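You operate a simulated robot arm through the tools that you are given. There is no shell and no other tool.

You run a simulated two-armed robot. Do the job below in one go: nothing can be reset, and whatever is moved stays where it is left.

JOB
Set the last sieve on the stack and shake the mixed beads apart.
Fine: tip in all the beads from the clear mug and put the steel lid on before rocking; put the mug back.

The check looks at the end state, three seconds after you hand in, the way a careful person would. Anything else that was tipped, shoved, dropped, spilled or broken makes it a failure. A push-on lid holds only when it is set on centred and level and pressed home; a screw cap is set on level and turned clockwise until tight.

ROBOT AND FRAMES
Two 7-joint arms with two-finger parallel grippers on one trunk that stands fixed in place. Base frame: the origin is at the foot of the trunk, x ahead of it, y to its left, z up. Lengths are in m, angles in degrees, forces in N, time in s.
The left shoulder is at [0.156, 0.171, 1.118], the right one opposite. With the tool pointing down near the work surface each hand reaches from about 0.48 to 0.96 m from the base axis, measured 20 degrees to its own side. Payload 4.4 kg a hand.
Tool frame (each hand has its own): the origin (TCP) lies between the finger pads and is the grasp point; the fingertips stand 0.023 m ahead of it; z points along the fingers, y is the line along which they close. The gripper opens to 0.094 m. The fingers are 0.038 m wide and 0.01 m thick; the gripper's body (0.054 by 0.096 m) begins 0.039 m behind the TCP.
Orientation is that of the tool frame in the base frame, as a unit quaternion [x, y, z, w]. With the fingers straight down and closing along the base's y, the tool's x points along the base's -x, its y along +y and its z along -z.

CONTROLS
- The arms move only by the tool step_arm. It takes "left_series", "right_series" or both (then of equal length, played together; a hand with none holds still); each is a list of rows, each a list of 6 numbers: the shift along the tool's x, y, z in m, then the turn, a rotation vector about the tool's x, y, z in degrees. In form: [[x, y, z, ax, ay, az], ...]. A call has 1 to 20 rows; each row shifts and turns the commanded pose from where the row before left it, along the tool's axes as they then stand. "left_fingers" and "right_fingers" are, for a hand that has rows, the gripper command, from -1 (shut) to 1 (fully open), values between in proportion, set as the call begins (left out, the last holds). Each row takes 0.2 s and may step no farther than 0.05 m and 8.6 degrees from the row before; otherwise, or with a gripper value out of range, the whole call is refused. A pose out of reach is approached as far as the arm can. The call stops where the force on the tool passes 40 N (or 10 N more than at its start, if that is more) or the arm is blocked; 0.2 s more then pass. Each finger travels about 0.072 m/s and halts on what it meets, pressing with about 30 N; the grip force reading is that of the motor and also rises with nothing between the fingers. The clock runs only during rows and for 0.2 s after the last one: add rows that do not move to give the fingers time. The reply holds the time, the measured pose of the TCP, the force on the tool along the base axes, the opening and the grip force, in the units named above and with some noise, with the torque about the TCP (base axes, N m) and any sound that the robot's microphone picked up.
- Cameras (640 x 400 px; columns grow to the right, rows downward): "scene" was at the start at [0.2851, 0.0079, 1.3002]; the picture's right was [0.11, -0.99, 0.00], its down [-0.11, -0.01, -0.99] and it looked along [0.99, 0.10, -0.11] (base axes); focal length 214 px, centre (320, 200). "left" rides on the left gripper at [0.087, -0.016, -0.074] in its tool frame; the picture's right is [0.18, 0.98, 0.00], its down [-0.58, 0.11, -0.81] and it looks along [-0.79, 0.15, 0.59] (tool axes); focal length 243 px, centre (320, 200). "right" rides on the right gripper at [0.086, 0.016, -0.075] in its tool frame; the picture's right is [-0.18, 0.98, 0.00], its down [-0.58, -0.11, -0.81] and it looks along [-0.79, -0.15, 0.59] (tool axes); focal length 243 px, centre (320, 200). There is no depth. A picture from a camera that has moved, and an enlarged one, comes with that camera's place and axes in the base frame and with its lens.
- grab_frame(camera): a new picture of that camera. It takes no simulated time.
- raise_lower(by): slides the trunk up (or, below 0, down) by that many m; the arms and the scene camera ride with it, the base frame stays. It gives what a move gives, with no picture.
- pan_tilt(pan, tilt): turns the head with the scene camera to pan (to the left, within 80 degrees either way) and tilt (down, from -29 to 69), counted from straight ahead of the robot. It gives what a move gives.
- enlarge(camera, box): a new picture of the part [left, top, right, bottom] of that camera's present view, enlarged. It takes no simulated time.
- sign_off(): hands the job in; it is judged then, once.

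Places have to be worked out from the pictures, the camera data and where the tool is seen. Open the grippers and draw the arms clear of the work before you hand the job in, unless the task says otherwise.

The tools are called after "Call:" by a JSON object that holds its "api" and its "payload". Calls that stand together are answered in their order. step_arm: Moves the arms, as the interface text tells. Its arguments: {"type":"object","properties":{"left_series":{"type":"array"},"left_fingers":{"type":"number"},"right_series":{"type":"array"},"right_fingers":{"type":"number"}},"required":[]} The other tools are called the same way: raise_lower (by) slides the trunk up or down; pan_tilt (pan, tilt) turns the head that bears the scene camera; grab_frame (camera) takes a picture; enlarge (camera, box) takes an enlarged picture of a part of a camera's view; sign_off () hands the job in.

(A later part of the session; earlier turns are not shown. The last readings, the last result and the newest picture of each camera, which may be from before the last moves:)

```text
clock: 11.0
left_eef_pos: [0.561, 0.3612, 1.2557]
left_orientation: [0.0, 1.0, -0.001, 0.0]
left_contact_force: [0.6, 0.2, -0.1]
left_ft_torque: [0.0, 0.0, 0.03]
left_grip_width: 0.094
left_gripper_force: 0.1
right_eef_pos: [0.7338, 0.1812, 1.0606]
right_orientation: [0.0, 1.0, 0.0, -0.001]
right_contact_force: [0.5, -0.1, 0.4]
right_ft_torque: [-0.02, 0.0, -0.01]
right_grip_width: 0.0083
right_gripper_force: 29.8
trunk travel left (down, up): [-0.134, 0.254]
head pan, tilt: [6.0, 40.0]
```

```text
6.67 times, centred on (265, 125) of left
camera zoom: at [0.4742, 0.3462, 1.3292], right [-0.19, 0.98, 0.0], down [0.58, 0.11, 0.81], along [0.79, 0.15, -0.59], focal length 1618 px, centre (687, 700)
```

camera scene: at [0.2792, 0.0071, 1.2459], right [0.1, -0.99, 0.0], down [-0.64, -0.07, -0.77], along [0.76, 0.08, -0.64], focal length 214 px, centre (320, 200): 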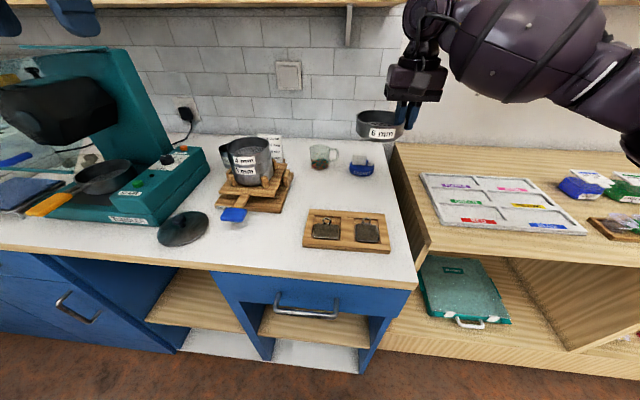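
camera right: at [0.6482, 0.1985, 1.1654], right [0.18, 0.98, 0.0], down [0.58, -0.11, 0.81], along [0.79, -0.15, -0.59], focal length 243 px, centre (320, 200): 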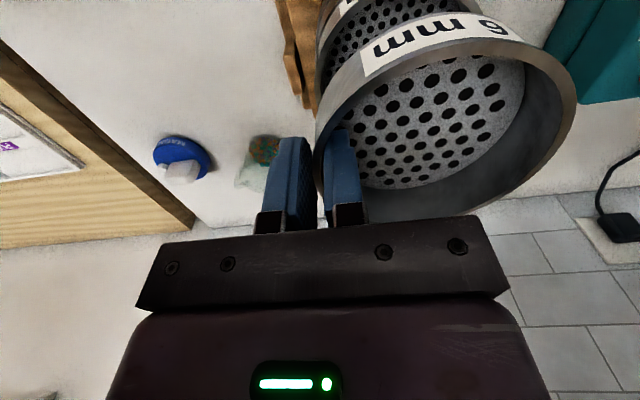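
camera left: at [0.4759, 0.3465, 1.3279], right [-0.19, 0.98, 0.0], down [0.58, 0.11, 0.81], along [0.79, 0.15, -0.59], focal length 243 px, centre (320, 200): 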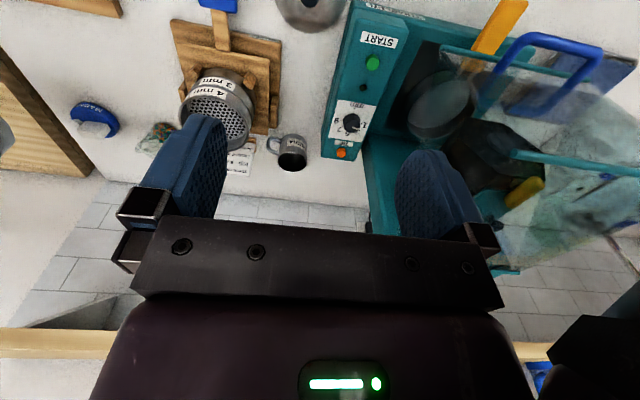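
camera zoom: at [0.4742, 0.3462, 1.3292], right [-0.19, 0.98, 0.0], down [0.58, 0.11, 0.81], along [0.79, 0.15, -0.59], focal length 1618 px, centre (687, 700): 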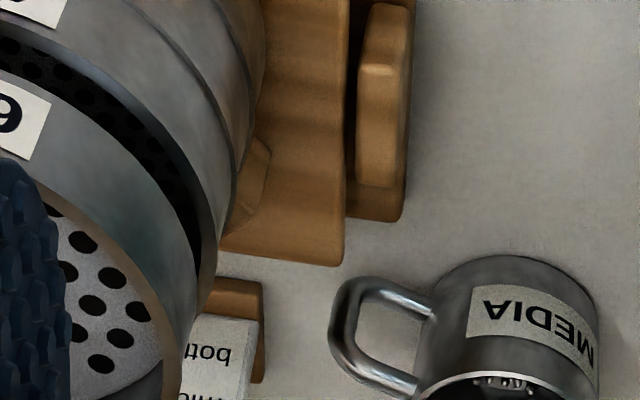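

Comparing rim edges in both views, the stack's rim lies ~3 mm farther in x than the held sieve; sideways agrees. I shift +3 mm in x and lower slowly, watching the force.

Call:
{"api": "step_arm", "payload": {"right_series": [[-0.003, 0, 0, 0, 0, 0], [0, 0, 0.002, 0, 0, 0], [0, 0, 0.002, 0, 0, 0], [0, 0, 0, 0, 0, 0]]}}

Call:
{"api": "enlarge", "payload": {"camera": "left", "box": [190, 85, 240, 125]}}

Call:
{"api": "enlarge", "payload": {"camera": "scene", "box": [225, 125, 280, 165]}}

Call:
{"api": "enlarge", "payload": {"camera": "left", "box": [235, 95, 295, 155]}}

```text
clock: 12.0
left_eef_pos: [0.5601, 0.3611, 1.2554]
left_orientation: [-0.001, 1.0, -0.001, 0.0]
left_contact_force: [-0.4, 0.3, 0.1]
left_ft_torque: [0.02, 0.02, 0.0]
left_grip_width: 0.0941
left_gripper_force: 0.1
right_eef_pos: [0.7362, 0.1811, 1.0578]
right_orientation: [-0.001, 1.0, -0.001, -0.001]
right_contact_force: [-0.4, -0.4, -0.9]
right_ft_torque: [-0.03, -0.03, 0.01]
right_grip_width: 0.0083
right_gripper_force: 30.1
trunk travel left (down, up): [-0.134, 0.254]
head pan, tilt: [6.0, 40.0]
```

```text
10.00 times, centred on (215, 105) of left
camera zoom: at [0.4744, 0.3462, 1.329], right [-0.19, 0.98, 0.0], down [0.58, 0.11, 0.81], along [0.79, 0.15, -0.59], focal length 2426 px, centre (1370, 1150)
```

zoom: 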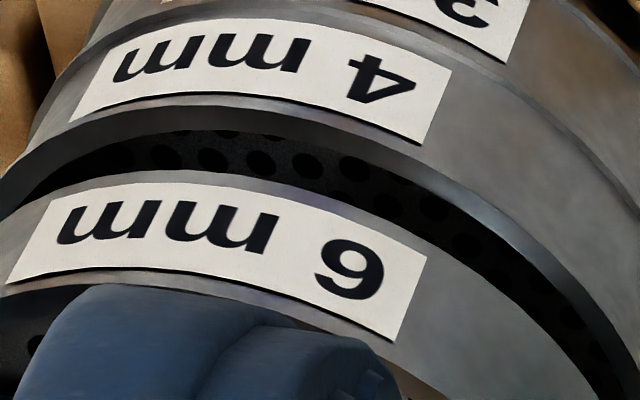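

```text
10.00 times, centred on (252, 145) of scene
camera zoom: at [0.278, 0.0071, 1.2466], right [0.1, -0.99, 0.0], down [-0.64, -0.07, -0.77], along [0.76, 0.08, -0.64], focal length 2145 px, centre (995, 750)
```

zoom: 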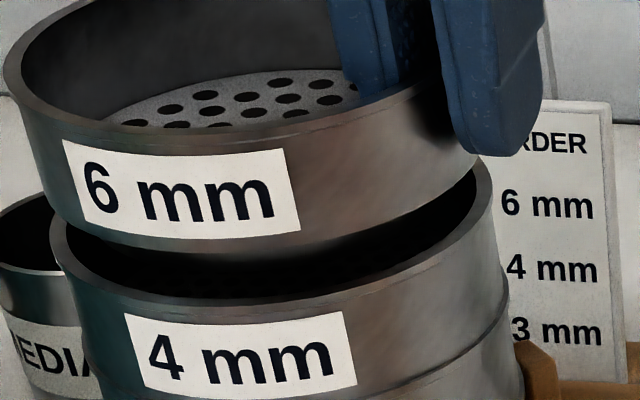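

```text
6.67 times, centred on (265, 125) of left
camera zoom: at [0.4744, 0.3462, 1.329], right [-0.19, 0.98, 0.0], down [0.58, 0.11, 0.81], along [0.79, 0.15, -0.59], focal length 1618 px, centre (687, 700)
```

zoom: 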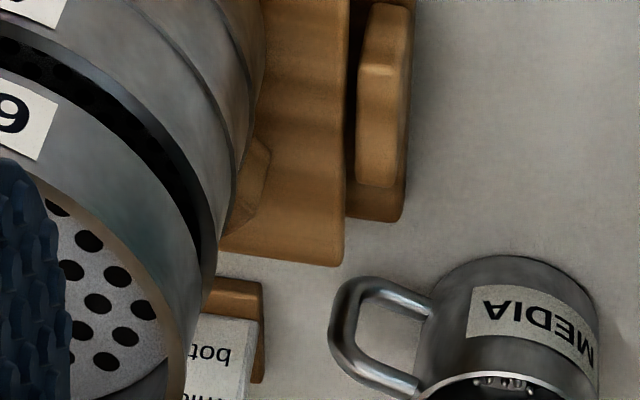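

The rims now line up in both views (predicted and seen edges agree within ~1–2 mm). I lower in 2 mm steps toward contact.

Call:
{"api": "step_arm", "payload": {"right_series": [[0, 0, 0.002, 0, 0, 0], [0, 0, 0.002, 0, 0, 0], [0, 0, 0.002, 0, 0, 0], [0, 0, 0, 0, 0, 0]]}}

Call:
{"api": "step_arm", "payload": {"right_series": [[0, 0, 0.001, 0, 0, 0], [0, 0, 0.001, 0, 0, 0], [0, 0, 0, 0, 0, 0]]}}

Call:
{"api": "enlarge", "payload": {"camera": "left", "box": [190, 85, 240, 125]}}

Call:
{"api": "enlarge", "payload": {"camera": "scene", "box": [225, 125, 280, 165]}}

```text
clock: 13.0
left_eef_pos: [0.5606, 0.3617, 1.2564]
left_orientation: [-0.001, 1.0, -0.001, 0.0]
left_contact_force: [0.4, 0.1, -0.7]
left_ft_torque: [0.0, 0.02, 0.02]
left_grip_width: 0.0941
left_gripper_force: 0.0
right_eef_pos: [0.7368, 0.1811, 1.0527]
right_orientation: [0.0, 1.0, 0.0, -0.001]
right_contact_force: [0.0, 0.2, -0.6]
right_ft_torque: [0.0, 0.01, 0.0]
right_grip_width: 0.0083
right_gripper_force: 30.4
trunk travel left (down, up): [-0.134, 0.254]
head pan, tilt: [6.0, 40.0]
```

```text
clock: 13.8
left_eef_pos: [0.5611, 0.3612, 1.2565]
left_orientation: [0.0, 1.0, -0.002, -0.001]
left_contact_force: [-0.4, -0.7, -0.3]
left_ft_torque: [0.01, 0.04, 0.03]
left_grip_width: 0.094
left_gripper_force: 0.1
right_eef_pos: [0.7361, 0.1809, 1.0489]
right_orientation: [-0.001, 1.0, 0.0, 0.0]
right_contact_force: [0.0, -0.3, -1.3]
right_ft_torque: [0.01, -0.02, 0.01]
right_grip_width: 0.0082
right_gripper_force: 30.3
trunk travel left (down, up): [-0.134, 0.254]
head pan, tilt: [6.0, 40.0]
```

```text
10.00 times, centred on (215, 105) of left
camera zoom: at [0.4744, 0.3462, 1.329], right [-0.19, 0.98, 0.0], down [0.58, 0.11, 0.81], along [0.79, 0.15, -0.59], focal length 2426 px, centre (1370, 1150)
```

zoom: 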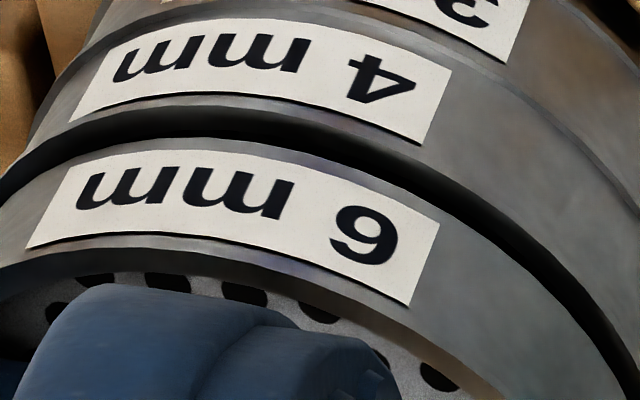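

```text
10.00 times, centred on (252, 145) of scene
camera zoom: at [0.278, 0.0071, 1.2465], right [0.1, -0.99, 0.0], down [-0.64, -0.07, -0.77], along [0.76, 0.08, -0.64], focal length 2145 px, centre (995, 750)
```

zoom: 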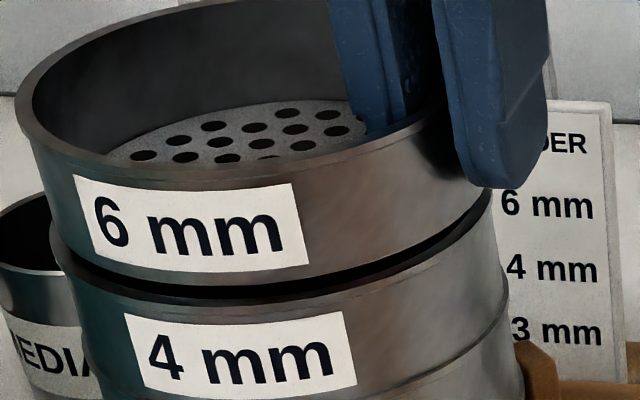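

Only ~3 mm of gap remains and the edges line up on both sides. I keep lowering in 1 mm steps.

Call:
{"api": "step_arm", "payload": {"right_series": [[0, 0, 0.001, 0, 0, 0], [0, 0, 0.001, 0, 0, 0], [0, 0, 0.001, 0, 0, 0], [0, 0, 0, 0, 0, 0]]}}

Call:
{"api": "enlarge", "payload": {"camera": "scene", "box": [225, 125, 280, 165]}}

Call:
{"api": "enlarge", "payload": {"camera": "left", "box": [190, 85, 240, 125]}}

```text
clock: 14.8
left_eef_pos: [0.5598, 0.3615, 1.2546]
left_orientation: [-0.001, 1.0, -0.001, 0.001]
left_contact_force: [-0.7, -0.3, -0.8]
left_ft_torque: [0.05, 0.0, 0.03]
left_grip_width: 0.0941
left_gripper_force: 0.2
right_eef_pos: [0.736, 0.1811, 1.046]
right_orientation: [-0.001, 1.0, -0.001, -0.001]
right_contact_force: [0.1, -0.4, -0.9]
right_ft_torque: [-0.07, -0.03, 0.0]
right_grip_width: 0.0081
right_gripper_force: 30.1
trunk travel left (down, up): [-0.134, 0.254]
head pan, tilt: [6.0, 40.0]
```

```text
10.00 times, centred on (252, 145) of scene
camera zoom: at [0.278, 0.0071, 1.2465], right [0.1, -0.99, 0.0], down [-0.64, -0.07, -0.77], along [0.76, 0.08, -0.64], focal length 2145 px, centre (995, 750)
```

zoom: 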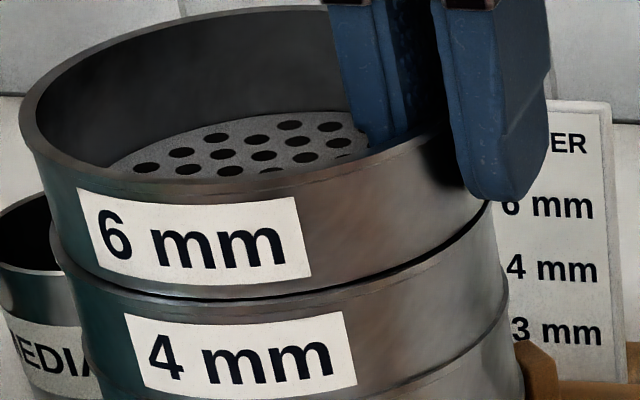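

```text
10.00 times, centred on (215, 105) of left
camera zoom: at [0.4744, 0.3462, 1.329], right [-0.19, 0.98, 0.0], down [0.58, 0.11, 0.81], along [0.79, 0.15, -0.59], focal length 2426 px, centre (1370, 1150)
```

zoom: 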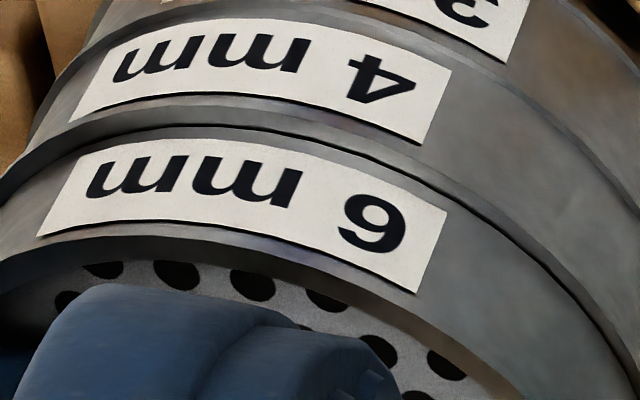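

Nearly touching and no load yet. I continue down in 1 mm steps until contact force appears.

Call:
{"api": "step_arm", "payload": {"right_series": [[0, 0, 0.001, 0, 0, 0], [0, 0, 0, 0, 0, 0]]}}

Call:
{"api": "step_arm", "payload": {"right_series": [[0, 0, 0.001, 0, 0, 0], [0, 0, 0, 0, 0, 0]]}}

Call:
{"api": "enlarge", "payload": {"camera": "scene", "box": [225, 125, 280, 165]}}

Call:
{"api": "enlarge", "payload": {"camera": "left", "box": [180, 65, 260, 125]}}

```text
clock: 15.4
left_eef_pos: [0.5603, 0.362, 1.2569]
left_orientation: [-0.001, 1.0, -0.001, -0.001]
left_contact_force: [0.2, -0.4, 0.5]
left_ft_torque: [-0.04, 0.01, -0.03]
left_grip_width: 0.0938
left_gripper_force: 0.1
right_eef_pos: [0.7373, 0.1821, 1.0462]
right_orientation: [-0.001, 1.0, 0.0, 0.0]
right_contact_force: [-0.4, 0.1, 1.2]
right_ft_torque: [-0.04, 0.01, 0.01]
right_grip_width: 0.0084
right_gripper_force: 30.1
trunk travel left (down, up): [-0.134, 0.254]
head pan, tilt: [6.0, 40.0]
```

```text
clock: 16.0
left_eef_pos: [0.5603, 0.3622, 1.257]
left_orientation: [-0.001, 1.0, -0.001, 0.001]
left_contact_force: [0.3, 0.1, 0.5]
left_ft_torque: [0.0, -0.04, 0.02]
left_grip_width: 0.0941
left_gripper_force: 0.1
right_eef_pos: [0.7368, 0.1817, 1.0464]
right_orientation: [0.0, 1.0, 0.001, 0.0]
right_contact_force: [0.4, -0.1, 5.5]
right_ft_torque: [0.18, -0.12, -0.01]
right_grip_width: 0.0085
right_gripper_force: 30.0
trunk travel left (down, up): [-0.134, 0.254]
head pan, tilt: [6.0, 40.0]
```

```text
10.00 times, centred on (252, 145) of scene
camera zoom: at [0.2774, 0.007, 1.2468], right [0.1, -0.99, 0.0], down [-0.64, -0.07, -0.77], along [0.76, 0.08, -0.64], focal length 2145 px, centre (995, 750)
```

zoom: 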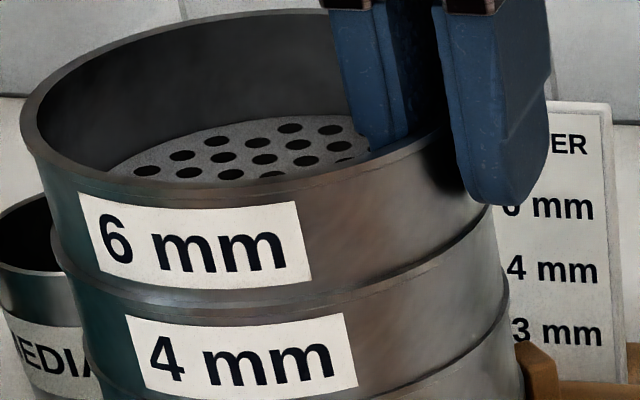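

```text
6.67 times, centred on (220, 95) of left
camera zoom: at [0.4738, 0.3461, 1.3295], right [-0.19, 0.98, 0.0], down [0.58, 0.11, 0.81], along [0.79, 0.15, -0.59], focal length 1618 px, centre (987, 900)
```

zoom: 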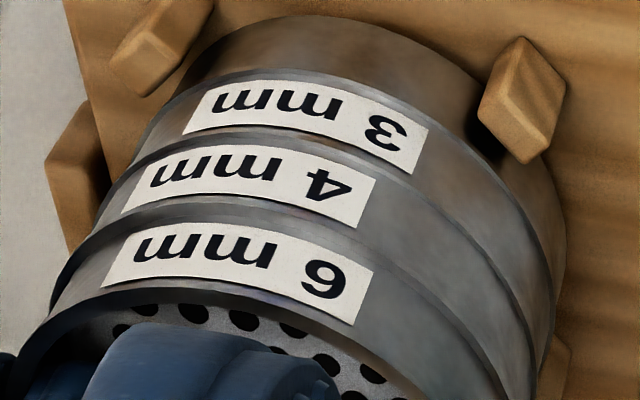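

Contact at 5.5 N, and the new seam looks like the one below it. I release by opening to half width, lift clear and inspect.

Call:
{"api": "step_arm", "payload": {"right_series": [[0, 0, 0, 0, 0, 0], [0, 0, 0, 0, 0, 0], [0, 0, 0, 0, 0, 0], [0, 0, -0.01, 0, 0, 0], [0, 0, -0.03, 0, 0, 0], [0, 0, -0.04, 0, 0, 0], [0, 0, 0, 0, 0, 0]], "right_fingers": -0.2}}

Call:
{"api": "enlarge", "payload": {"camera": "scene", "box": [210, 115, 306, 185]}}

Call:
{"api": "enlarge", "payload": {"camera": "left", "box": [160, 55, 280, 155]}}

Call:
{"api": "grab_frame", "payload": {"camera": "right"}}

```text
clock: 17.6
left_eef_pos: [0.5619, 0.361, 1.2543]
left_orientation: [-0.002, 1.0, 0.0, -0.001]
left_contact_force: [0.8, -0.1, 0.1]
left_ft_torque: [0.0, 0.03, -0.01]
left_grip_width: 0.0939
left_gripper_force: 0.1
right_eef_pos: [0.7369, 0.1826, 1.124]
right_orientation: [-0.001, 1.0, 0.0, -0.002]
right_contact_force: [-0.6, 1.2, -0.6]
right_ft_torque: [-0.01, 0.0, 0.02]
right_grip_width: 0.0376
right_gripper_force: 0.0
trunk travel left (down, up): [-0.134, 0.254]
head pan, tilt: [6.0, 40.0]
```

```text
5.71 times, centred on (258, 150) of scene
camera zoom: at [0.279, 0.0071, 1.2461], right [0.1, -0.99, 0.0], down [-0.64, -0.07, -0.77], along [0.76, 0.08, -0.64], focal length 1226 px, centre (674, 486)
```

zoom: 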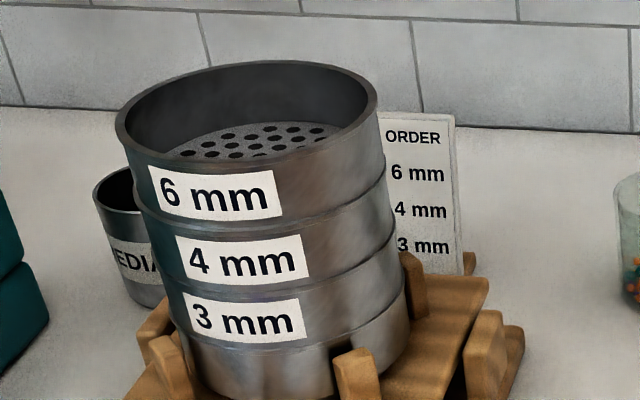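

```text
4.00 times, centred on (220, 105) of left
camera zoom: at [0.4756, 0.3463, 1.3281], right [-0.19, 0.98, 0.0], down [0.58, 0.11, 0.81], along [0.79, 0.15, -0.59], focal length 970 px, centre (720, 580)
```

zoom: 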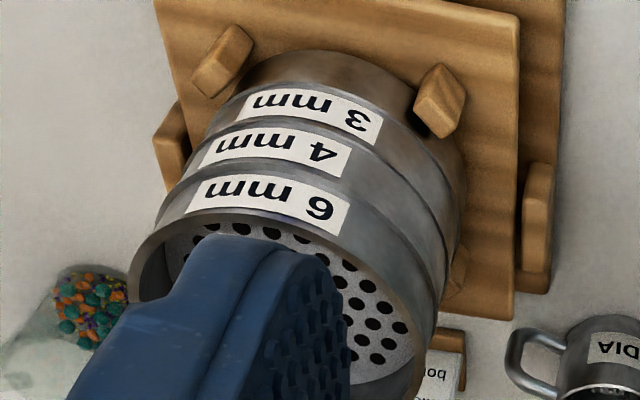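

```text
taken
camera right: at [0.6513, 0.1987, 1.1982], right [0.18, 0.98, 0.0], down [0.58, -0.11, 0.8], along [0.79, -0.15, -0.59], focal length 243 px, centre (320, 200)
```

right: 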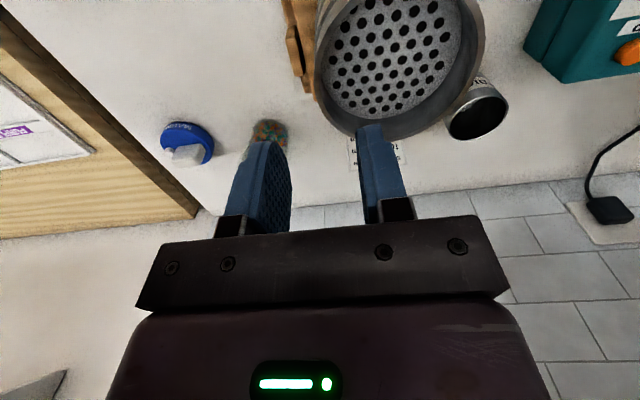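

The 6 mm sieve is seated with even seams. Next is the mug: I move the right hand above it (≈0.876, 0.070) with open fingers and turn it ~98° so the fingers will close fore-aft, clear of the handle.

Call:
{"api": "step_arm", "payload": {"right_series": [[0, -0.03, -0.01, 0, 0, 0], [-0.02, -0.03, 0, 0, 0, 0], [-0.03, -0.02, 0, 0, 0, 0], [-0.03, -0.015, 0.01, 0, 0, 0], [-0.03, -0.0126, 0.01, 0, 0, 0], [-0.0295, -0.005, 0.01, 0, 0, 0], [0, 0, 0, 0, 0, 0]], "right_fingers": 1}}

Call:
{"api": "step_arm", "payload": {"right_series": [[0, 0, 0, 0, 0, 8.2], [0, 0, 0, 0, 0, 8.2], [0, 0, 0, 0, 0, 8.2], [0, 0, 0, 0, 0, 8.2], [0, 0, 0, 0, 0, 8.2], [0, 0, 0, 0, 0, 8.2], [0, 0, 0, 0, 0, 8.2], [0, 0, 0, 0, 0, 8.2], [0, 0, 0, 0, 0, 8.2], [0, 0, 0, 0, 0, 8.2], [0, 0, 0, 0, 0, 8.2], [0, 0, 0, 0, 0, 8.2], [0, 0, 0, 0, 0, 0]]}}

Call:
{"api": "grab_frame", "payload": {"camera": "right"}}

Call:
{"api": "grab_frame", "payload": {"camera": "scene"}}

```text
clock: 19.2
left_eef_pos: [0.5605, 0.3628, 1.2562]
left_orientation: [-0.001, 1.0, -0.001, 0.0]
left_contact_force: [0.2, -0.2, 0.4]
left_ft_torque: [-0.01, -0.04, 0.01]
left_grip_width: 0.0939
left_gripper_force: 0.0
right_eef_pos: [0.8454, 0.0334, 1.1093]
right_orientation: [0.013, 1.0, 0.008, 0.005]
right_contact_force: [0.3, 0.0, 0.1]
right_ft_torque: [-0.01, -0.01, 0.01]
right_grip_width: 0.0942
right_gripper_force: 0.1
right hand out of reach, approached as far as the arm can: row 5, 6
trunk travel left (down, up): [-0.134, 0.254]
head pan, tilt: [6.0, 40.0]
```

```text
clock: 22.0
left_eef_pos: [0.5602, 0.3619, 1.2563]
left_orientation: [-0.001, 1.0, -0.001, 0.0]
left_contact_force: [0.6, 0.6, -0.3]
left_ft_torque: [0.0, 0.0, 0.0]
left_grip_width: 0.094
left_gripper_force: 0.1
right_eef_pos: [0.8453, 0.033, 1.106]
right_orientation: [0.766, 0.643, 0.003, -0.003]
right_contact_force: [-0.2, -0.5, 0.1]
right_ft_torque: [-0.02, 0.0, 0.0]
right_grip_width: 0.0943
right_gripper_force: 0.0
trunk travel left (down, up): [-0.134, 0.254]
head pan, tilt: [6.0, 40.0]
```

```text
taken
camera right: at [0.8768, 0.1144, 1.1795], right [0.94, -0.35, 0.0], down [-0.21, -0.56, 0.8], along [-0.28, -0.75, -0.6], focal length 243 px, centre (320, 200)
```

right: 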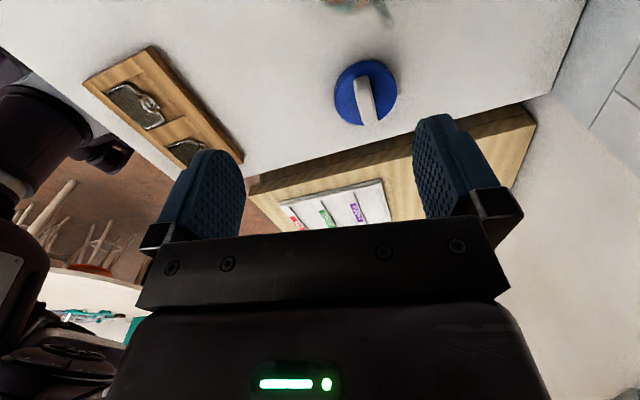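

```text
taken
camera scene: at [0.278, 0.0071, 1.2465], right [0.1, -0.99, 0.0], down [-0.64, -0.07, -0.77], along [0.76, 0.08, -0.64], focal length 214 px, centre (320, 200)
```

scene: 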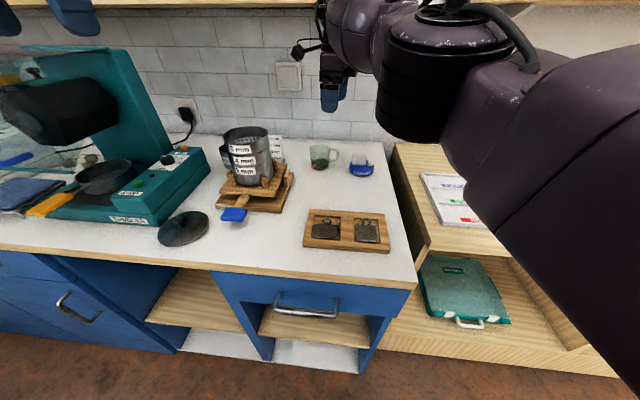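

The hand could not go that far at that height, but the turn worked. I lower it first (reach grows near the surface), then shift over the mug.

Call:
{"api": "step_arm", "payload": {"right_series": [[0, 0, 0.03, 0, 0, 0], [0, 0, 0.03, 0, 0, 0], [0, 0, 0.02, 0, 0, 0], [0.021, 0.012, 0, 0, 0, 0], [0.021, 0.012, 0, 0, 0, 0], [0, 0, 0, 0, 0, 0]]}}

Call:
{"api": "grab_frame", "payload": {"camera": "right"}}

Call:
{"api": "enlarge", "payload": {"camera": "scene", "box": [270, 90, 400, 190]}}

Call:
{"api": "enlarge", "payload": {"camera": "left", "box": [100, 60, 300, 200]}}

```text
clock: 23.4
left_eef_pos: [0.5611, 0.3611, 1.2543]
left_orientation: [-0.001, 1.0, -0.001, 0.0]
left_contact_force: [0.2, 0.5, 0.2]
left_ft_torque: [0.02, -0.01, 0.02]
left_grip_width: 0.094
left_gripper_force: 0.1
right_eef_pos: [0.8428, 0.0612, 1.0161]
right_orientation: [0.758, 0.653, -0.003, 0.0]
right_contact_force: [0.5, 0.3, 0.2]
right_ft_torque: [0.0, -0.03, 0.01]
right_grip_width: 0.094
right_gripper_force: 0.0
right hand out of reach, approached as far as the arm can: row 1, 3, 4, 5
trunk travel left (down, up): [-0.134, 0.254]
head pan, tilt: [6.0, 40.0]
```

```text
taken
camera right: at [0.8732, 0.146, 1.0902], right [0.95, -0.33, 0.0], down [-0.19, -0.56, 0.81], along [-0.27, -0.76, -0.59], focal length 243 px, centre (320, 200)
```

right: 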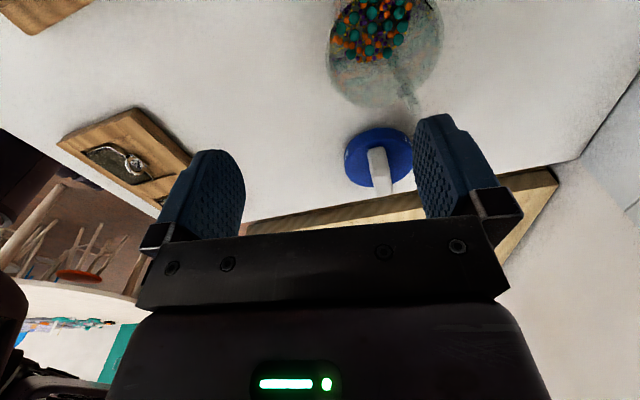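

```text
4.00 times, centred on (335, 140) of scene
camera zoom: at [0.2781, 0.0071, 1.2465], right [0.1, -0.99, 0.0], down [-0.64, -0.07, -0.77], along [0.76, 0.08, -0.64], focal length 858 px, centre (260, 440)
```

zoom: 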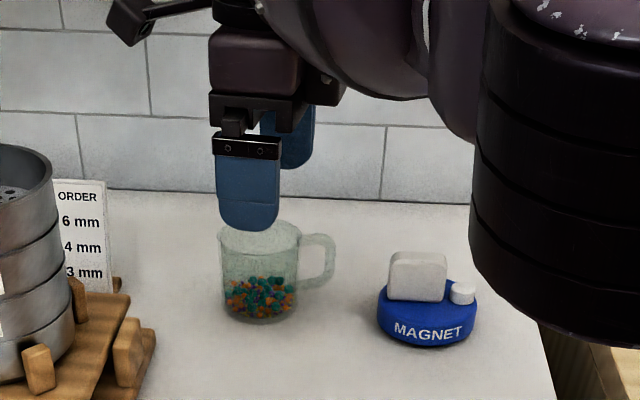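

```text
2.86 times, centred on (200, 130) of left
camera zoom: at [0.4746, 0.3462, 1.3289], right [-0.19, 0.98, 0.0], down [0.58, 0.11, 0.81], along [0.79, 0.15, -0.59], focal length 693 px, centre (663, 400)
```

zoom: 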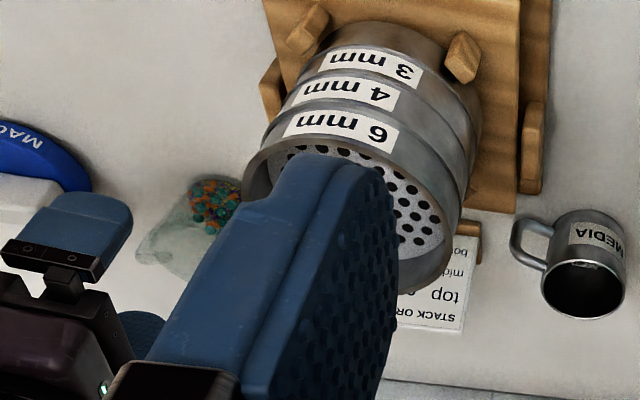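

The right arm is at its reach limit here, while the left shoulder is closer to the mug. I back the right hand off (toward a parking spot over the free counter), and will turn the mug with the left hand instead.

Call:
{"api": "step_arm", "payload": {"right_series": [[-0.01, -0.02, -0.03, 0, 0, 0], [-0.03, -0.035, -0.015, 0, 0, 0], [-0.03, -0.035, -0.015, 0, 0, 0], [-0.03, -0.035, -0.01, 0, 0, 0], [-0.03, -0.035, -0.01, 0, 0, 0], [-0.03, -0.035, 0, 0, 0, 0], [-0.03, -0.035, 0, 0, 0, 0], [-0.03, -0.035, 0, 0, 0, 0], [0, 0, 0, 0, 0, 0]]}}

Call:
{"api": "step_arm", "payload": {"left_series": [[-0.03, -0.03, 0.015, 0, 0, 0], [-0.032, -0.03, 0.015, 0, 0, 0], [-0.032, -0.03, 0.015, 0, 0, 0], [-0.032, -0.03, 0.015, 0, 0, 0], [-0.032, -0.03, 0.015, 0, 0, 0], [-0.032, -0.03, 0.015, 0, 0, 0], [-0.032, -0.03, 0.015, 0, 0, 0], [-0.032, -0.03, 0.015, 0, 0, 0], [-0.03, -0.03, 0.02, 0, 0, 0], [-0.02, -0.02, 0.03, 0, 0, 0], [0, 0, 0, 0, 0, 0]], "left_fingers": 1}}

Call:
{"api": "grab_frame", "payload": {"camera": "scene"}}

Call:
{"api": "grab_frame", "payload": {"camera": "left"}}

```text
clock: 25.4
left_eef_pos: [0.5601, 0.3614, 1.2538]
left_orientation: [-0.002, 1.0, 0.0, -0.001]
left_contact_force: [0.4, 0.2, -0.5]
left_ft_torque: [-0.01, 0.01, 0.02]
left_grip_width: 0.0939
left_gripper_force: 0.0
right_eef_pos: [0.8368, 0.0159, 1.1596]
right_orientation: [0.756, 0.655, -0.001, -0.001]
right_contact_force: [0.3, 0.0, 0.2]
right_ft_torque: [0.04, 0.03, 0.0]
right_grip_width: 0.094
right_gripper_force: 0.1
right hand out of reach, approached as far as the arm can: row 1, 2, 3, 4, 5, 6, 7, 8
trunk travel left (down, up): [-0.134, 0.254]
head pan, tilt: [6.0, 40.0]
```

```text
clock: 27.3
left_eef_pos: [0.8282, 0.1054, 1.128]
left_orientation: [0.003, 1.0, -0.001, 0.002]
left_contact_force: [0.0, -0.1, -0.6]
left_ft_torque: [0.02, -0.01, -0.05]
left_grip_width: 0.094
left_gripper_force: 0.0
right_eef_pos: [0.8421, 0.0053, 1.1551]
right_orientation: [0.768, 0.64, 0.001, 0.001]
right_contact_force: [6.8, 0.7, -0.5]
right_ft_torque: [-0.01, 0.61, -0.63]
right_grip_width: 0.0941
right_gripper_force: 0.0
trunk travel left (down, up): [-0.134, 0.254]
head pan, tilt: [6.0, 40.0]
stopped in row 9 (right hand): the force on the tool passed its limit at 77 N (the readings are from after the stop); the commanded pose is now the measured one
```

```text
taken
camera scene: at [0.2785, 0.0066, 1.2463], right [0.1, -0.99, 0.0], down [-0.64, -0.07, -0.77], along [0.76, 0.08, -0.64], focal length 214 px, centre (320, 200)
```

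scene: 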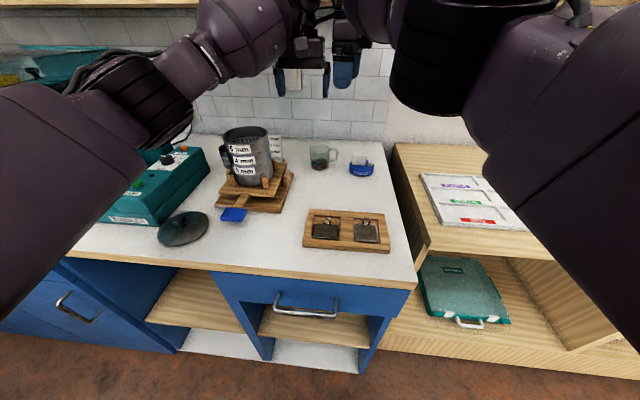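

```text
taken
camera left: at [0.7413, 0.0909, 1.2014], right [-0.18, 0.98, 0.0], down [0.58, 0.11, 0.81], along [0.79, 0.14, -0.59], focal length 243 px, centre (320, 200)
```

left: 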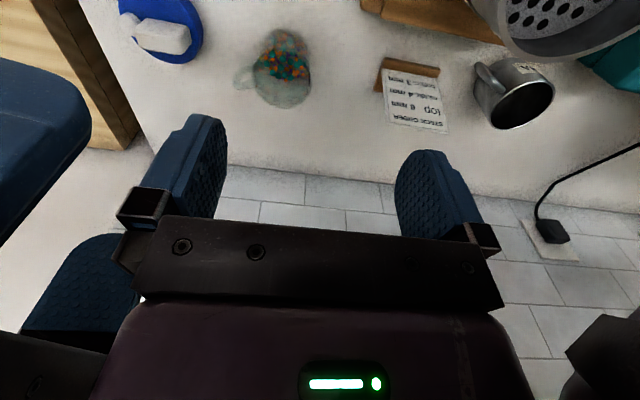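

The right hand had not actually backed off (its command still lay out of reach), so the hands touched; nothing on the counter was disturbed. I now move only the right hand away and verify.

Call:
{"api": "step_arm", "payload": {"right_series": [[-0.02, -0.01, 0, 0, 0, 0], [-0.03, -0.02, 0, 0, 0, 0], [-0.03, -0.03, 0, 0, 0, 0], [-0.03, -0.03, 0, 0, 0, 0], [-0.02, -0.04, 0, 0, 0, 0], [-0.02, -0.04, 0, 0, 0, 0], [-0.02, -0.04, 0, 0, 0, 0], [0, 0, 0, 0, 0, 0]]}}

Call:
{"api": "grab_frame", "payload": {"camera": "scene"}}

```text
clock: 28.8
left_eef_pos: [0.8295, 0.1068, 1.1262]
left_orientation: [0.003, 1.0, -0.001, 0.0]
left_contact_force: [-0.3, -0.7, 0.4]
left_ft_torque: [0.0, 0.0, 0.04]
left_grip_width: 0.094
left_gripper_force: 0.0
right_eef_pos: [0.8481, -0.0384, 1.1823]
right_orientation: [0.767, 0.641, -0.009, -0.004]
right_contact_force: [0.8, -0.8, -20.5]
right_ft_torque: [-0.2, 1.15, -0.06]
right_grip_width: 0.094
right_gripper_force: 0.1
right hand out of reach, approached as far as the arm can: row 1, 2, 3, 4, 5, 6, 7
trunk travel left (down, up): [-0.134, 0.254]
head pan, tilt: [6.0, 40.0]
stopped in row 7 (right hand): the force on the tool passed its limit at 46 N (the readings are from after the stop); the commanded pose is now the measured one
```

```text
taken
camera scene: at [0.2805, 0.007, 1.2455], right [0.1, -0.99, 0.0], down [-0.64, -0.07, -0.76], along [0.76, 0.08, -0.64], focal length 214 px, centre (320, 200)
```

scene: 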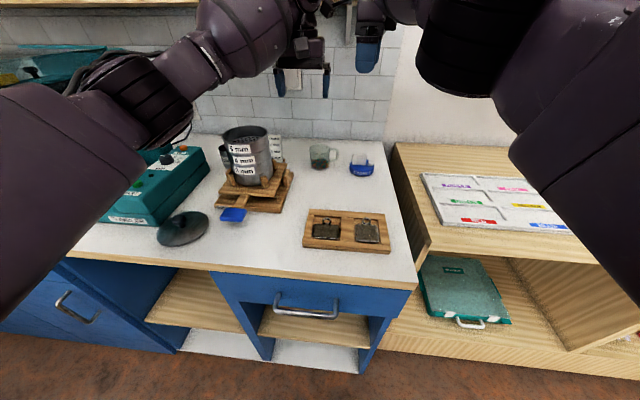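

The right wrist seems to be at a joint limit with this turn (it drifts up instead of back). I unwind the turn gradually while lowering slightly.

Call:
{"api": "step_arm", "payload": {"right_series": [[0, 0, 0.015, 0, 0, 0], [0, 0, 0.015, 0, 0, -8.2], [0, 0, 0.01, 0, 0, -8.2], [0, 0, 0.01, 0, 0, -8.2], [0, 0, 0, 0, 0, -8.2], [0, 0, 0, 0, 0, -8.2], [0, 0, 0, 0, 0, 0]]}}

Call:
{"api": "grab_frame", "payload": {"camera": "scene"}}

```text
clock: 29.8
left_eef_pos: [0.8255, 0.1024, 1.1269]
left_orientation: [0.011, 1.0, 0.001, -0.002]
left_contact_force: [-5.5, -0.4, -0.9]
left_ft_torque: [0.06, -0.45, -0.23]
left_grip_width: 0.0941
left_gripper_force: 0.0
right_eef_pos: [0.8592, -0.0389, 1.15]
right_orientation: [0.655, 0.756, -0.001, 0.001]
right_contact_force: [4.5, -0.8, 1.4]
right_ft_torque: [0.07, 0.35, -0.47]
right_grip_width: 0.0942
right_gripper_force: 0.1
right hand out of reach, approached as far as the arm can: row 1, 2, 4
trunk travel left (down, up): [-0.134, 0.254]
head pan, tilt: [6.0, 40.0]
stopped in row 4 (left hand): the force on the tool passed its limit at 60 N (the readings are from after the stop); the commanded pose is now the measured one
```

```text
taken
camera scene: at [0.2777, 0.0067, 1.2468], right [0.1, -0.99, 0.0], down [-0.64, -0.07, -0.77], along [0.76, 0.08, -0.64], focal length 214 px, centre (320, 200)
```

scene: 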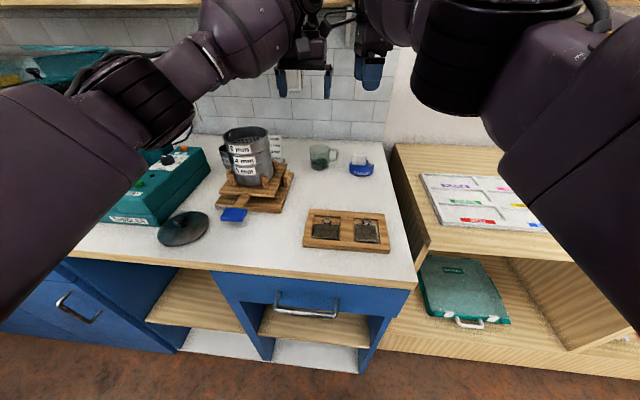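

The right hand's camera brushed the left hand. I move the left hand away to the left first (well above the stack).

Call:
{"api": "step_arm", "payload": {"left_series": [[0, 0.02, 0, 0, 0, 0], [0.01, 0.035, -0.01, 0, 0, 0], [0.02, 0.035, -0.01, 0, 0, 0], [0.03, 0.035, -0.01, 0, 0, 0], [0.04, 0.02, 0, 0, 0, 0], [0.04, 0.02, 0, 0, 0, 0], [0, 0, 0, 0, 0, 0]]}}

```text
clock: 31.4
left_eef_pos: [0.6892, 0.2713, 1.1558]
left_orientation: [0.011, 1.0, 0.0, -0.003]
left_contact_force: [-0.8, -0.1, 0.0]
left_ft_torque: [0.03, 0.02, 0.03]
left_grip_width: 0.0939
left_gripper_force: 0.0
right_eef_pos: [0.8597, -0.0371, 1.1493]
right_orientation: [0.654, 0.757, -0.001, 0.0]
right_contact_force: [0.3, 0.5, 0.4]
right_ft_torque: [-0.01, 0.02, 0.01]
right_grip_width: 0.094
right_gripper_force: 0.2
trunk travel left (down, up): [-0.134, 0.254]
head pan, tilt: [6.0, 40.0]
```

Left is clear. I now bring the right hand back toward the robot while unwinding its turn.

Call:
{"api": "step_arm", "payload": {"right_series": [[0, -0.02, 0, 0, 0, -8.2], [0, -0.02, 0, 0, 0, -8.2], [0, -0.02, 0, 0, 0, -8.2], [0, 0, 0, 0, 0, 0]]}}

```text
clock: 32.4
left_eef_pos: [0.6902, 0.2716, 1.157]
left_orientation: [0.01, 1.0, 0.0, -0.002]
left_contact_force: [0.1, -0.7, -0.4]
left_ft_torque: [0.0, -0.04, -0.01]
left_grip_width: 0.094
left_gripper_force: 0.0
right_eef_pos: [0.8545, -0.0395, 1.1636]
right_orientation: [0.477, 0.879, -0.001, -0.001]
right_contact_force: [0.3, 1.1, 0.4]
right_ft_torque: [0.03, -0.03, 0.04]
right_grip_width: 0.094
right_gripper_force: 0.0
right hand out of reach, approached as far as the arm can: row 1, 2, 3
trunk travel left (down, up): [-0.134, 0.254]
head pan, tilt: [6.0, 40.0]
```

The arm is fully stretched at this height, so backing off is singular. Going straight down ~0.1 m (fingertips stay well above the magnet) bends the arm again; then I retreat.

Call:
{"api": "step_arm", "payload": {"right_series": [[0, 0, 0.03, 0, 0, 0], [0, 0, 0.03, 0, 0, 0], [0, 0, 0.03, 0, 0, 0], [0, 0, 0, 0, 0, 0]]}}

```text
clock: 33.4
left_eef_pos: [0.6866, 0.272, 1.1605]
left_orientation: [0.011, 1.0, 0.0, 0.001]
left_contact_force: [-0.4, 0.6, 0.4]
left_ft_torque: [0.01, -0.04, 0.0]
left_grip_width: 0.0942
left_gripper_force: 0.1
right_eef_pos: [0.8686, -0.0343, 1.0804]
right_orientation: [0.477, 0.879, 0.0, 0.001]
right_contact_force: [0.5, -0.3, 0.2]
right_ft_torque: [-0.03, 0.01, -0.02]
right_grip_width: 0.094
right_gripper_force: 0.1
right hand out of reach, approached as far as the arm can: row 1, 2, 3
trunk travel left (down, up): [-0.134, 0.254]
head pan, tilt: [6.0, 40.0]
```

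The retreat still doesn't take; I test a single full-size step aimed straight back at the shoulder (inward, slightly down).

Call:
{"api": "step_arm", "payload": {"right_series": [[0.018, -0.0443, 0.012, 0, 0, 0], [0.018, -0.0443, 0.012, 0, 0, 0], [0, 0, 0, 0, 0, 0]]}}

Call:
{"api": "grab_frame", "payload": {"camera": "scene"}}

Call:
{"api": "grab_frame", "payload": {"camera": "left"}}

```text
clock: 34.2
left_eef_pos: [0.6895, 0.27, 1.1558]
left_orientation: [0.01, 1.0, -0.001, -0.002]
left_contact_force: [0.2, 0.3, -0.7]
left_ft_torque: [0.0, -0.02, 0.0]
left_grip_width: 0.0942
left_gripper_force: 0.1
right_eef_pos: [0.871, -0.0293, 1.0716]
right_orientation: [0.476, 0.879, 0.0, -0.001]
right_contact_force: [0.3, -1.4, -1.1]
right_ft_torque: [-0.02, -0.03, 0.01]
right_grip_width: 0.0941
right_gripper_force: 0.1
right hand out of reach, approached as far as the arm can: row 1, 2
trunk travel left (down, up): [-0.134, 0.254]
head pan, tilt: [6.0, 40.0]
```

```text
taken
camera scene: at [0.2783, 0.0072, 1.2464], right [0.1, -0.99, 0.0], down [-0.64, -0.07, -0.77], along [0.76, 0.08, -0.64], focal length 214 px, centre (320, 200)
```

scene: 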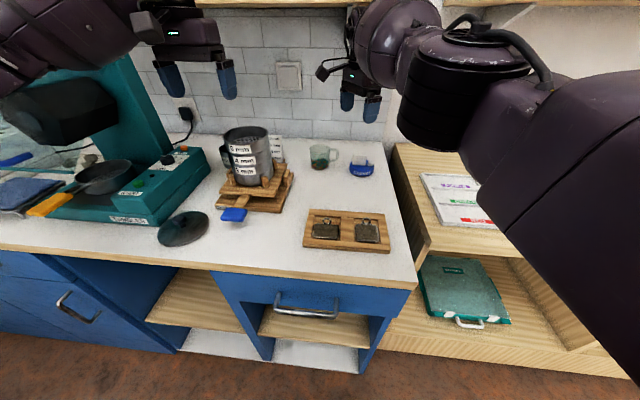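

```text
taken
camera left: at [0.603, 0.2574, 1.2304], right [-0.16, 0.99, 0.0], down [0.59, 0.1, 0.8], along [0.79, 0.13, -0.59], focal length 243 px, centre (320, 200)
```

left: 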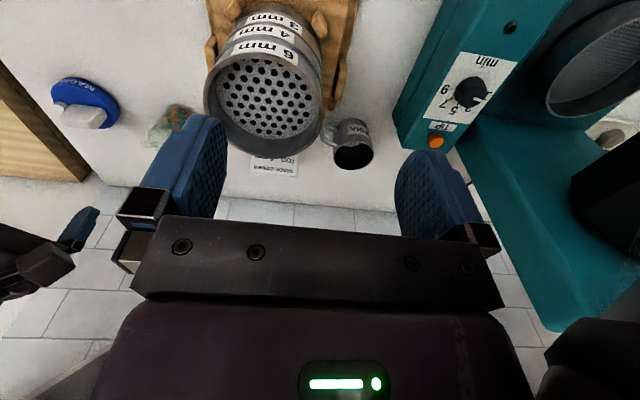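

Tangential moves work but radial ones don't. I unwind the remaining 57° of turn in place, since that posture worked before, then try again.

Call:
{"api": "step_arm", "payload": {"right_series": [[0, 0, 0, 0, 0, -8.2], [0, 0, 0, 0, 0, -8.2], [0, 0, 0, 0, 0, -8.2], [0, 0, 0, 0, 0, -8.2], [0, 0, 0, 0, 0, -8.2], [0, 0, 0, 0, 0, -8.2], [0, 0, 0, 0, 0, -7.6], [0, 0, 0, 0, 0, 0]]}}

Call:
{"api": "step_arm", "payload": {"right_series": [[0.03, -0.02, 0, 0, 0, 0], [0.03, -0.02, 0, 0, 0, 0], [0, 0, 0, 0, 0, 0]]}}

```text
clock: 36.0
left_eef_pos: [0.6904, 0.2727, 1.1569]
left_orientation: [0.01, 1.0, 0.001, -0.002]
left_contact_force: [-0.6, 0.5, 0.0]
left_ft_torque: [0.01, -0.02, 0.01]
left_grip_width: 0.0939
left_gripper_force: 0.2
right_eef_pos: [0.8695, -0.0302, 1.0721]
right_orientation: [0.001, 1.0, -0.001, -0.001]
right_contact_force: [-0.7, -0.1, -0.3]
right_ft_torque: [0.0, 0.01, 0.03]
right_grip_width: 0.0939
right_gripper_force: 0.0
trunk travel left (down, up): [-0.134, 0.254]
head pan, tilt: [6.0, 40.0]
```

```text
clock: 36.8
left_eef_pos: [0.6896, 0.272, 1.1567]
left_orientation: [0.01, 1.0, 0.0, -0.001]
left_contact_force: [0.2, 0.5, -0.3]
left_ft_torque: [0.01, -0.01, -0.02]
left_grip_width: 0.0941
left_gripper_force: 0.1
right_eef_pos: [0.8723, -0.0367, 1.0753]
right_orientation: [0.002, 1.0, -0.001, -0.001]
right_contact_force: [0.7, 0.4, 0.6]
right_ft_torque: [0.01, 0.02, 0.0]
right_grip_width: 0.0942
right_gripper_force: 0.0
right hand out of reach, approached as far as the arm can: row 1, 2
trunk travel left (down, up): [-0.134, 0.254]
head pan, tilt: [6.0, 40.0]
```

Still stuck radially, as with a straight elbow. A sideways-left plus inward step should make the solver flex the elbow; I test that (air above the mug is clear: tips ≈1.05).

Call:
{"api": "step_arm", "payload": {"right_series": [[0.03, 0.036, 0, 0, 0, 0], [0.036, 0.03, 0, 0, 0, 0], [0, 0, 0, 0, 0, 0]]}}

```text
clock: 37.6
left_eef_pos: [0.6884, 0.2713, 1.1567]
left_orientation: [0.01, 1.0, -0.001, -0.002]
left_contact_force: [-0.7, 0.2, 0.1]
left_ft_torque: [0.01, -0.02, 0.0]
left_grip_width: 0.0938
left_gripper_force: 0.1
right_eef_pos: [0.8488, 0.0255, 1.0867]
right_orientation: [0.009, 1.0, -0.001, -0.003]
right_contact_force: [-0.2, -0.8, 0.1]
right_ft_torque: [-0.04, 0.03, 0.02]
right_grip_width: 0.0941
right_gripper_force: 0.0
right hand out of reach, approached as far as the arm can: row 1, 2
trunk travel left (down, up): [-0.134, 0.254]
head pan, tilt: [6.0, 40.0]
```

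That helped: the arm is now ~7 mm inside its limit. I continue inward with a little left and down.

Call:
{"api": "step_arm", "payload": {"right_series": [[0.04, 0.02, 0.01, 0, 0, 0], [0.04, 0.015, 0.01, 0, 0, 0], [0.04, 0, 0, 0, 0, 0], [0, 0, 0, 0, 0, 0]]}}

```text
clock: 38.8
left_eef_pos: [0.6875, 0.2703, 1.1576]
left_orientation: [0.01, 1.0, 0.001, -0.002]
left_contact_force: [-0.5, -0.3, -0.9]
left_ft_torque: [0.01, 0.01, -0.01]
left_grip_width: 0.0944
left_gripper_force: 0.0
right_eef_pos: [0.8494, 0.0291, 1.0879]
right_orientation: [0.063, 0.998, 0.01, -0.001]
right_contact_force: [0.0, -0.1, 0.8]
right_ft_torque: [0.01, 0.01, -0.01]
right_grip_width: 0.094
right_gripper_force: 0.2
right hand out of reach, approached as far as the arm can: row 1, 2, 3
trunk travel left (down, up): [-0.134, 0.254]
head pan, tilt: [6.0, 40.0]
stopped in row 4 (right hand): the arm was blocked; the commanded pose is now the measured one
```

The arm reports being blocked, so something physical may be in the way. I turn the head to look at the right arm.

Call:
{"api": "pan_tilt", "payload": {"pan": -40, "tilt": 15}}

Call:
{"api": "grab_frame", "payload": {"camera": "scene"}}

Call:
{"api": "pan_tilt", "payload": {"pan": 0, "tilt": 0}}

Call:
{"api": "grab_frame", "payload": {"camera": "scene"}}

Call:
{"api": "grab_frame", "payload": {"camera": "right"}}

Call:
{"api": "grab_frame", "payload": {"camera": "left"}}

```text
clock: 39.9
left_eef_pos: [0.6887, 0.2723, 1.1568]
left_orientation: [0.011, 1.0, 0.0, -0.001]
left_contact_force: [-0.3, 0.1, -0.4]
left_ft_torque: [0.02, 0.02, 0.0]
left_grip_width: 0.0938
left_gripper_force: 0.1
right_eef_pos: [0.849, 0.0304, 1.0883]
right_orientation: [0.062, 0.998, 0.01, 0.0]
right_contact_force: [-0.1, 0.8, -0.2]
right_ft_torque: [0.0, 0.05, -0.01]
right_grip_width: 0.0941
right_gripper_force: 0.0
trunk travel left (down, up): [-0.134, 0.254]
head pan, tilt: [-40.0, 15.0]
```

```text
taken
camera scene: at [0.2651, -0.0618, 1.286], right [-0.64, -0.77, 0.0], down [-0.2, 0.17, -0.97], along [0.74, -0.62, -0.26], focal length 214 px, centre (320, 200)
```

scene: 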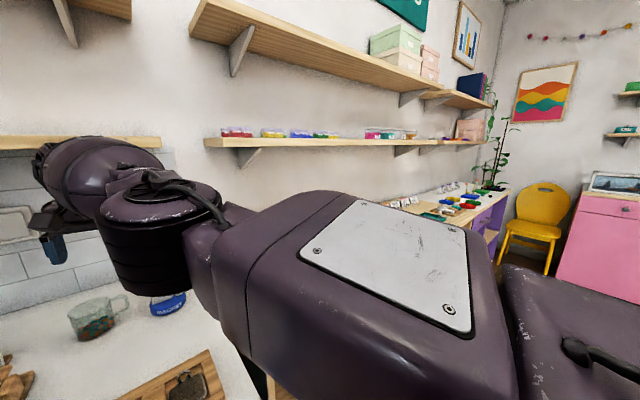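

```text
clock: 41.0
left_eef_pos: [0.6895, 0.2706, 1.157]
left_orientation: [0.01, 1.0, 0.0, -0.001]
left_contact_force: [0.2, -1.1, 0.8]
left_ft_torque: [-0.02, 0.02, 0.03]
left_grip_width: 0.0939
left_gripper_force: 0.0
right_eef_pos: [0.8489, 0.0311, 1.0907]
right_orientation: [0.063, 0.998, 0.01, 0.001]
right_contact_force: [-0.7, -0.6, 0.9]
right_ft_torque: [-0.03, -0.03, 0.0]
right_grip_width: 0.0941
right_gripper_force: 0.0
trunk travel left (down, up): [-0.134, 0.254]
head pan, tilt: [0.0, 0.0]
```

```text
taken
camera scene: at [0.2834, -0.0019, 1.3102], right [0.0, -1.0, 0.0], down [0.0, 0.0, -1.0], along [1.0, 0.0, 0.0], focal length 214 px, centre (320, 200)
```

scene: 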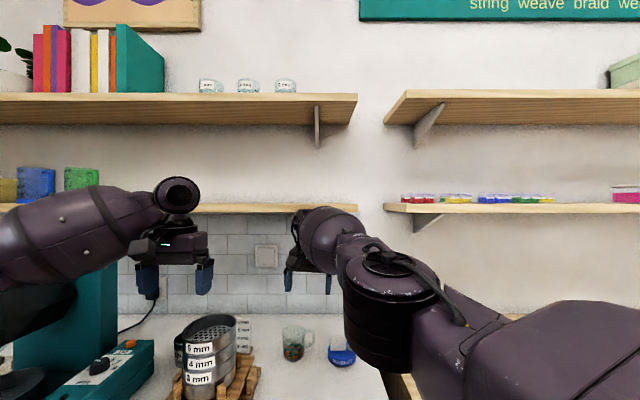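

```text
taken
camera right: at [0.7661, 0.0563, 1.1644], right [0.31, 0.95, 0.02], down [0.56, -0.2, 0.8], along [0.77, -0.24, -0.59], focal length 243 px, centre (320, 200)
```

right: 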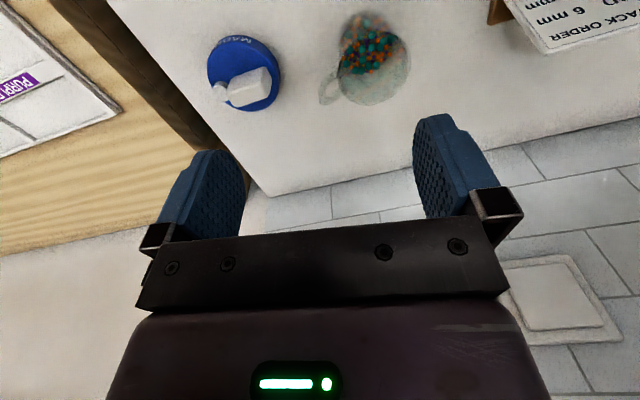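

```text
taken
camera left: at [0.6027, 0.2573, 1.2308], right [-0.16, 0.99, 0.0], down [0.59, 0.1, 0.8], along [0.79, 0.13, -0.59], focal length 243 px, centre (320, 200)
```

left: 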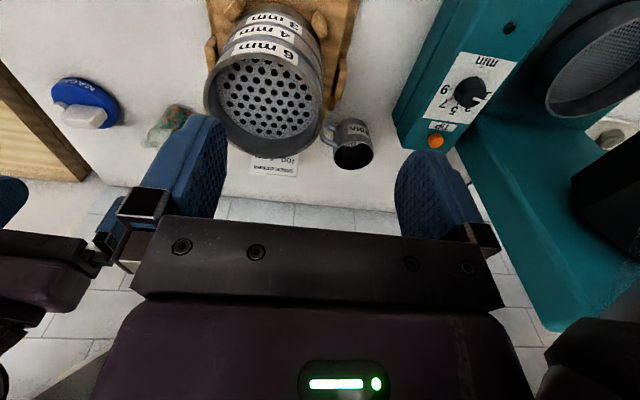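

The elbow (black cylinder, vertical hinge) looks nearly straight; moving the hand to the left should bend it. I first give room by moving the left hand back to the left, then sweep the right hand leftward and inward.

Call:
{"api": "step_arm", "payload": {"left_series": [[0.03, 0.03, -0.01, 0, 0, 0], [0.035, 0.03, -0.01, 0, 0, 0], [0.035, 0.03, -0.01, 0, 0, 0], [0.035, 0.03, -0.01, 0, 0, 0], [0, 0, 0, 0, 0, 0]]}}

Call:
{"api": "step_arm", "payload": {"right_series": [[0.012, 0.035, 0.015, 0, 0, 0], [0.015, 0.035, 0.015, 0, 0, 0], [0, 0, 0, 0, 0, 0]]}}

```text
clock: 42.2
left_eef_pos: [0.5567, 0.3938, 1.1967]
left_orientation: [0.01, 1.0, -0.001, -0.003]
left_contact_force: [0.1, 0.4, -0.1]
left_ft_torque: [0.01, 0.04, 0.0]
left_grip_width: 0.0942
left_gripper_force: 0.0
right_eef_pos: [0.8505, 0.032, 1.0893]
right_orientation: [0.063, 0.998, 0.009, 0.0]
right_contact_force: [0.5, 0.3, 0.1]
right_ft_torque: [0.02, 0.01, -0.04]
right_grip_width: 0.0943
right_gripper_force: 0.1
trunk travel left (down, up): [-0.134, 0.254]
head pan, tilt: [0.0, 0.0]
```

```text
clock: 43.2
left_eef_pos: [0.5566, 0.3919, 1.197]
left_orientation: [0.01, 1.0, 0.001, -0.001]
left_contact_force: [-0.6, 0.4, -0.8]
left_ft_torque: [0.0, 0.01, 0.02]
left_grip_width: 0.094
left_gripper_force: 0.0
right_eef_pos: [0.8353, 0.0798, 1.0658]
right_orientation: [0.08, 0.997, 0.016, 0.002]
right_contact_force: [0.2, -0.6, 0.7]
right_ft_torque: [0.05, 0.02, 0.02]
right_grip_width: 0.094
right_gripper_force: 0.0
right hand out of reach, approached as far as the arm can: row 1, 2
trunk travel left (down, up): [-0.134, 0.254]
head pan, tilt: [0.0, 0.0]
stopped in row 3 (right hand): the arm was blocked; the commanded pose is now the measured one
```

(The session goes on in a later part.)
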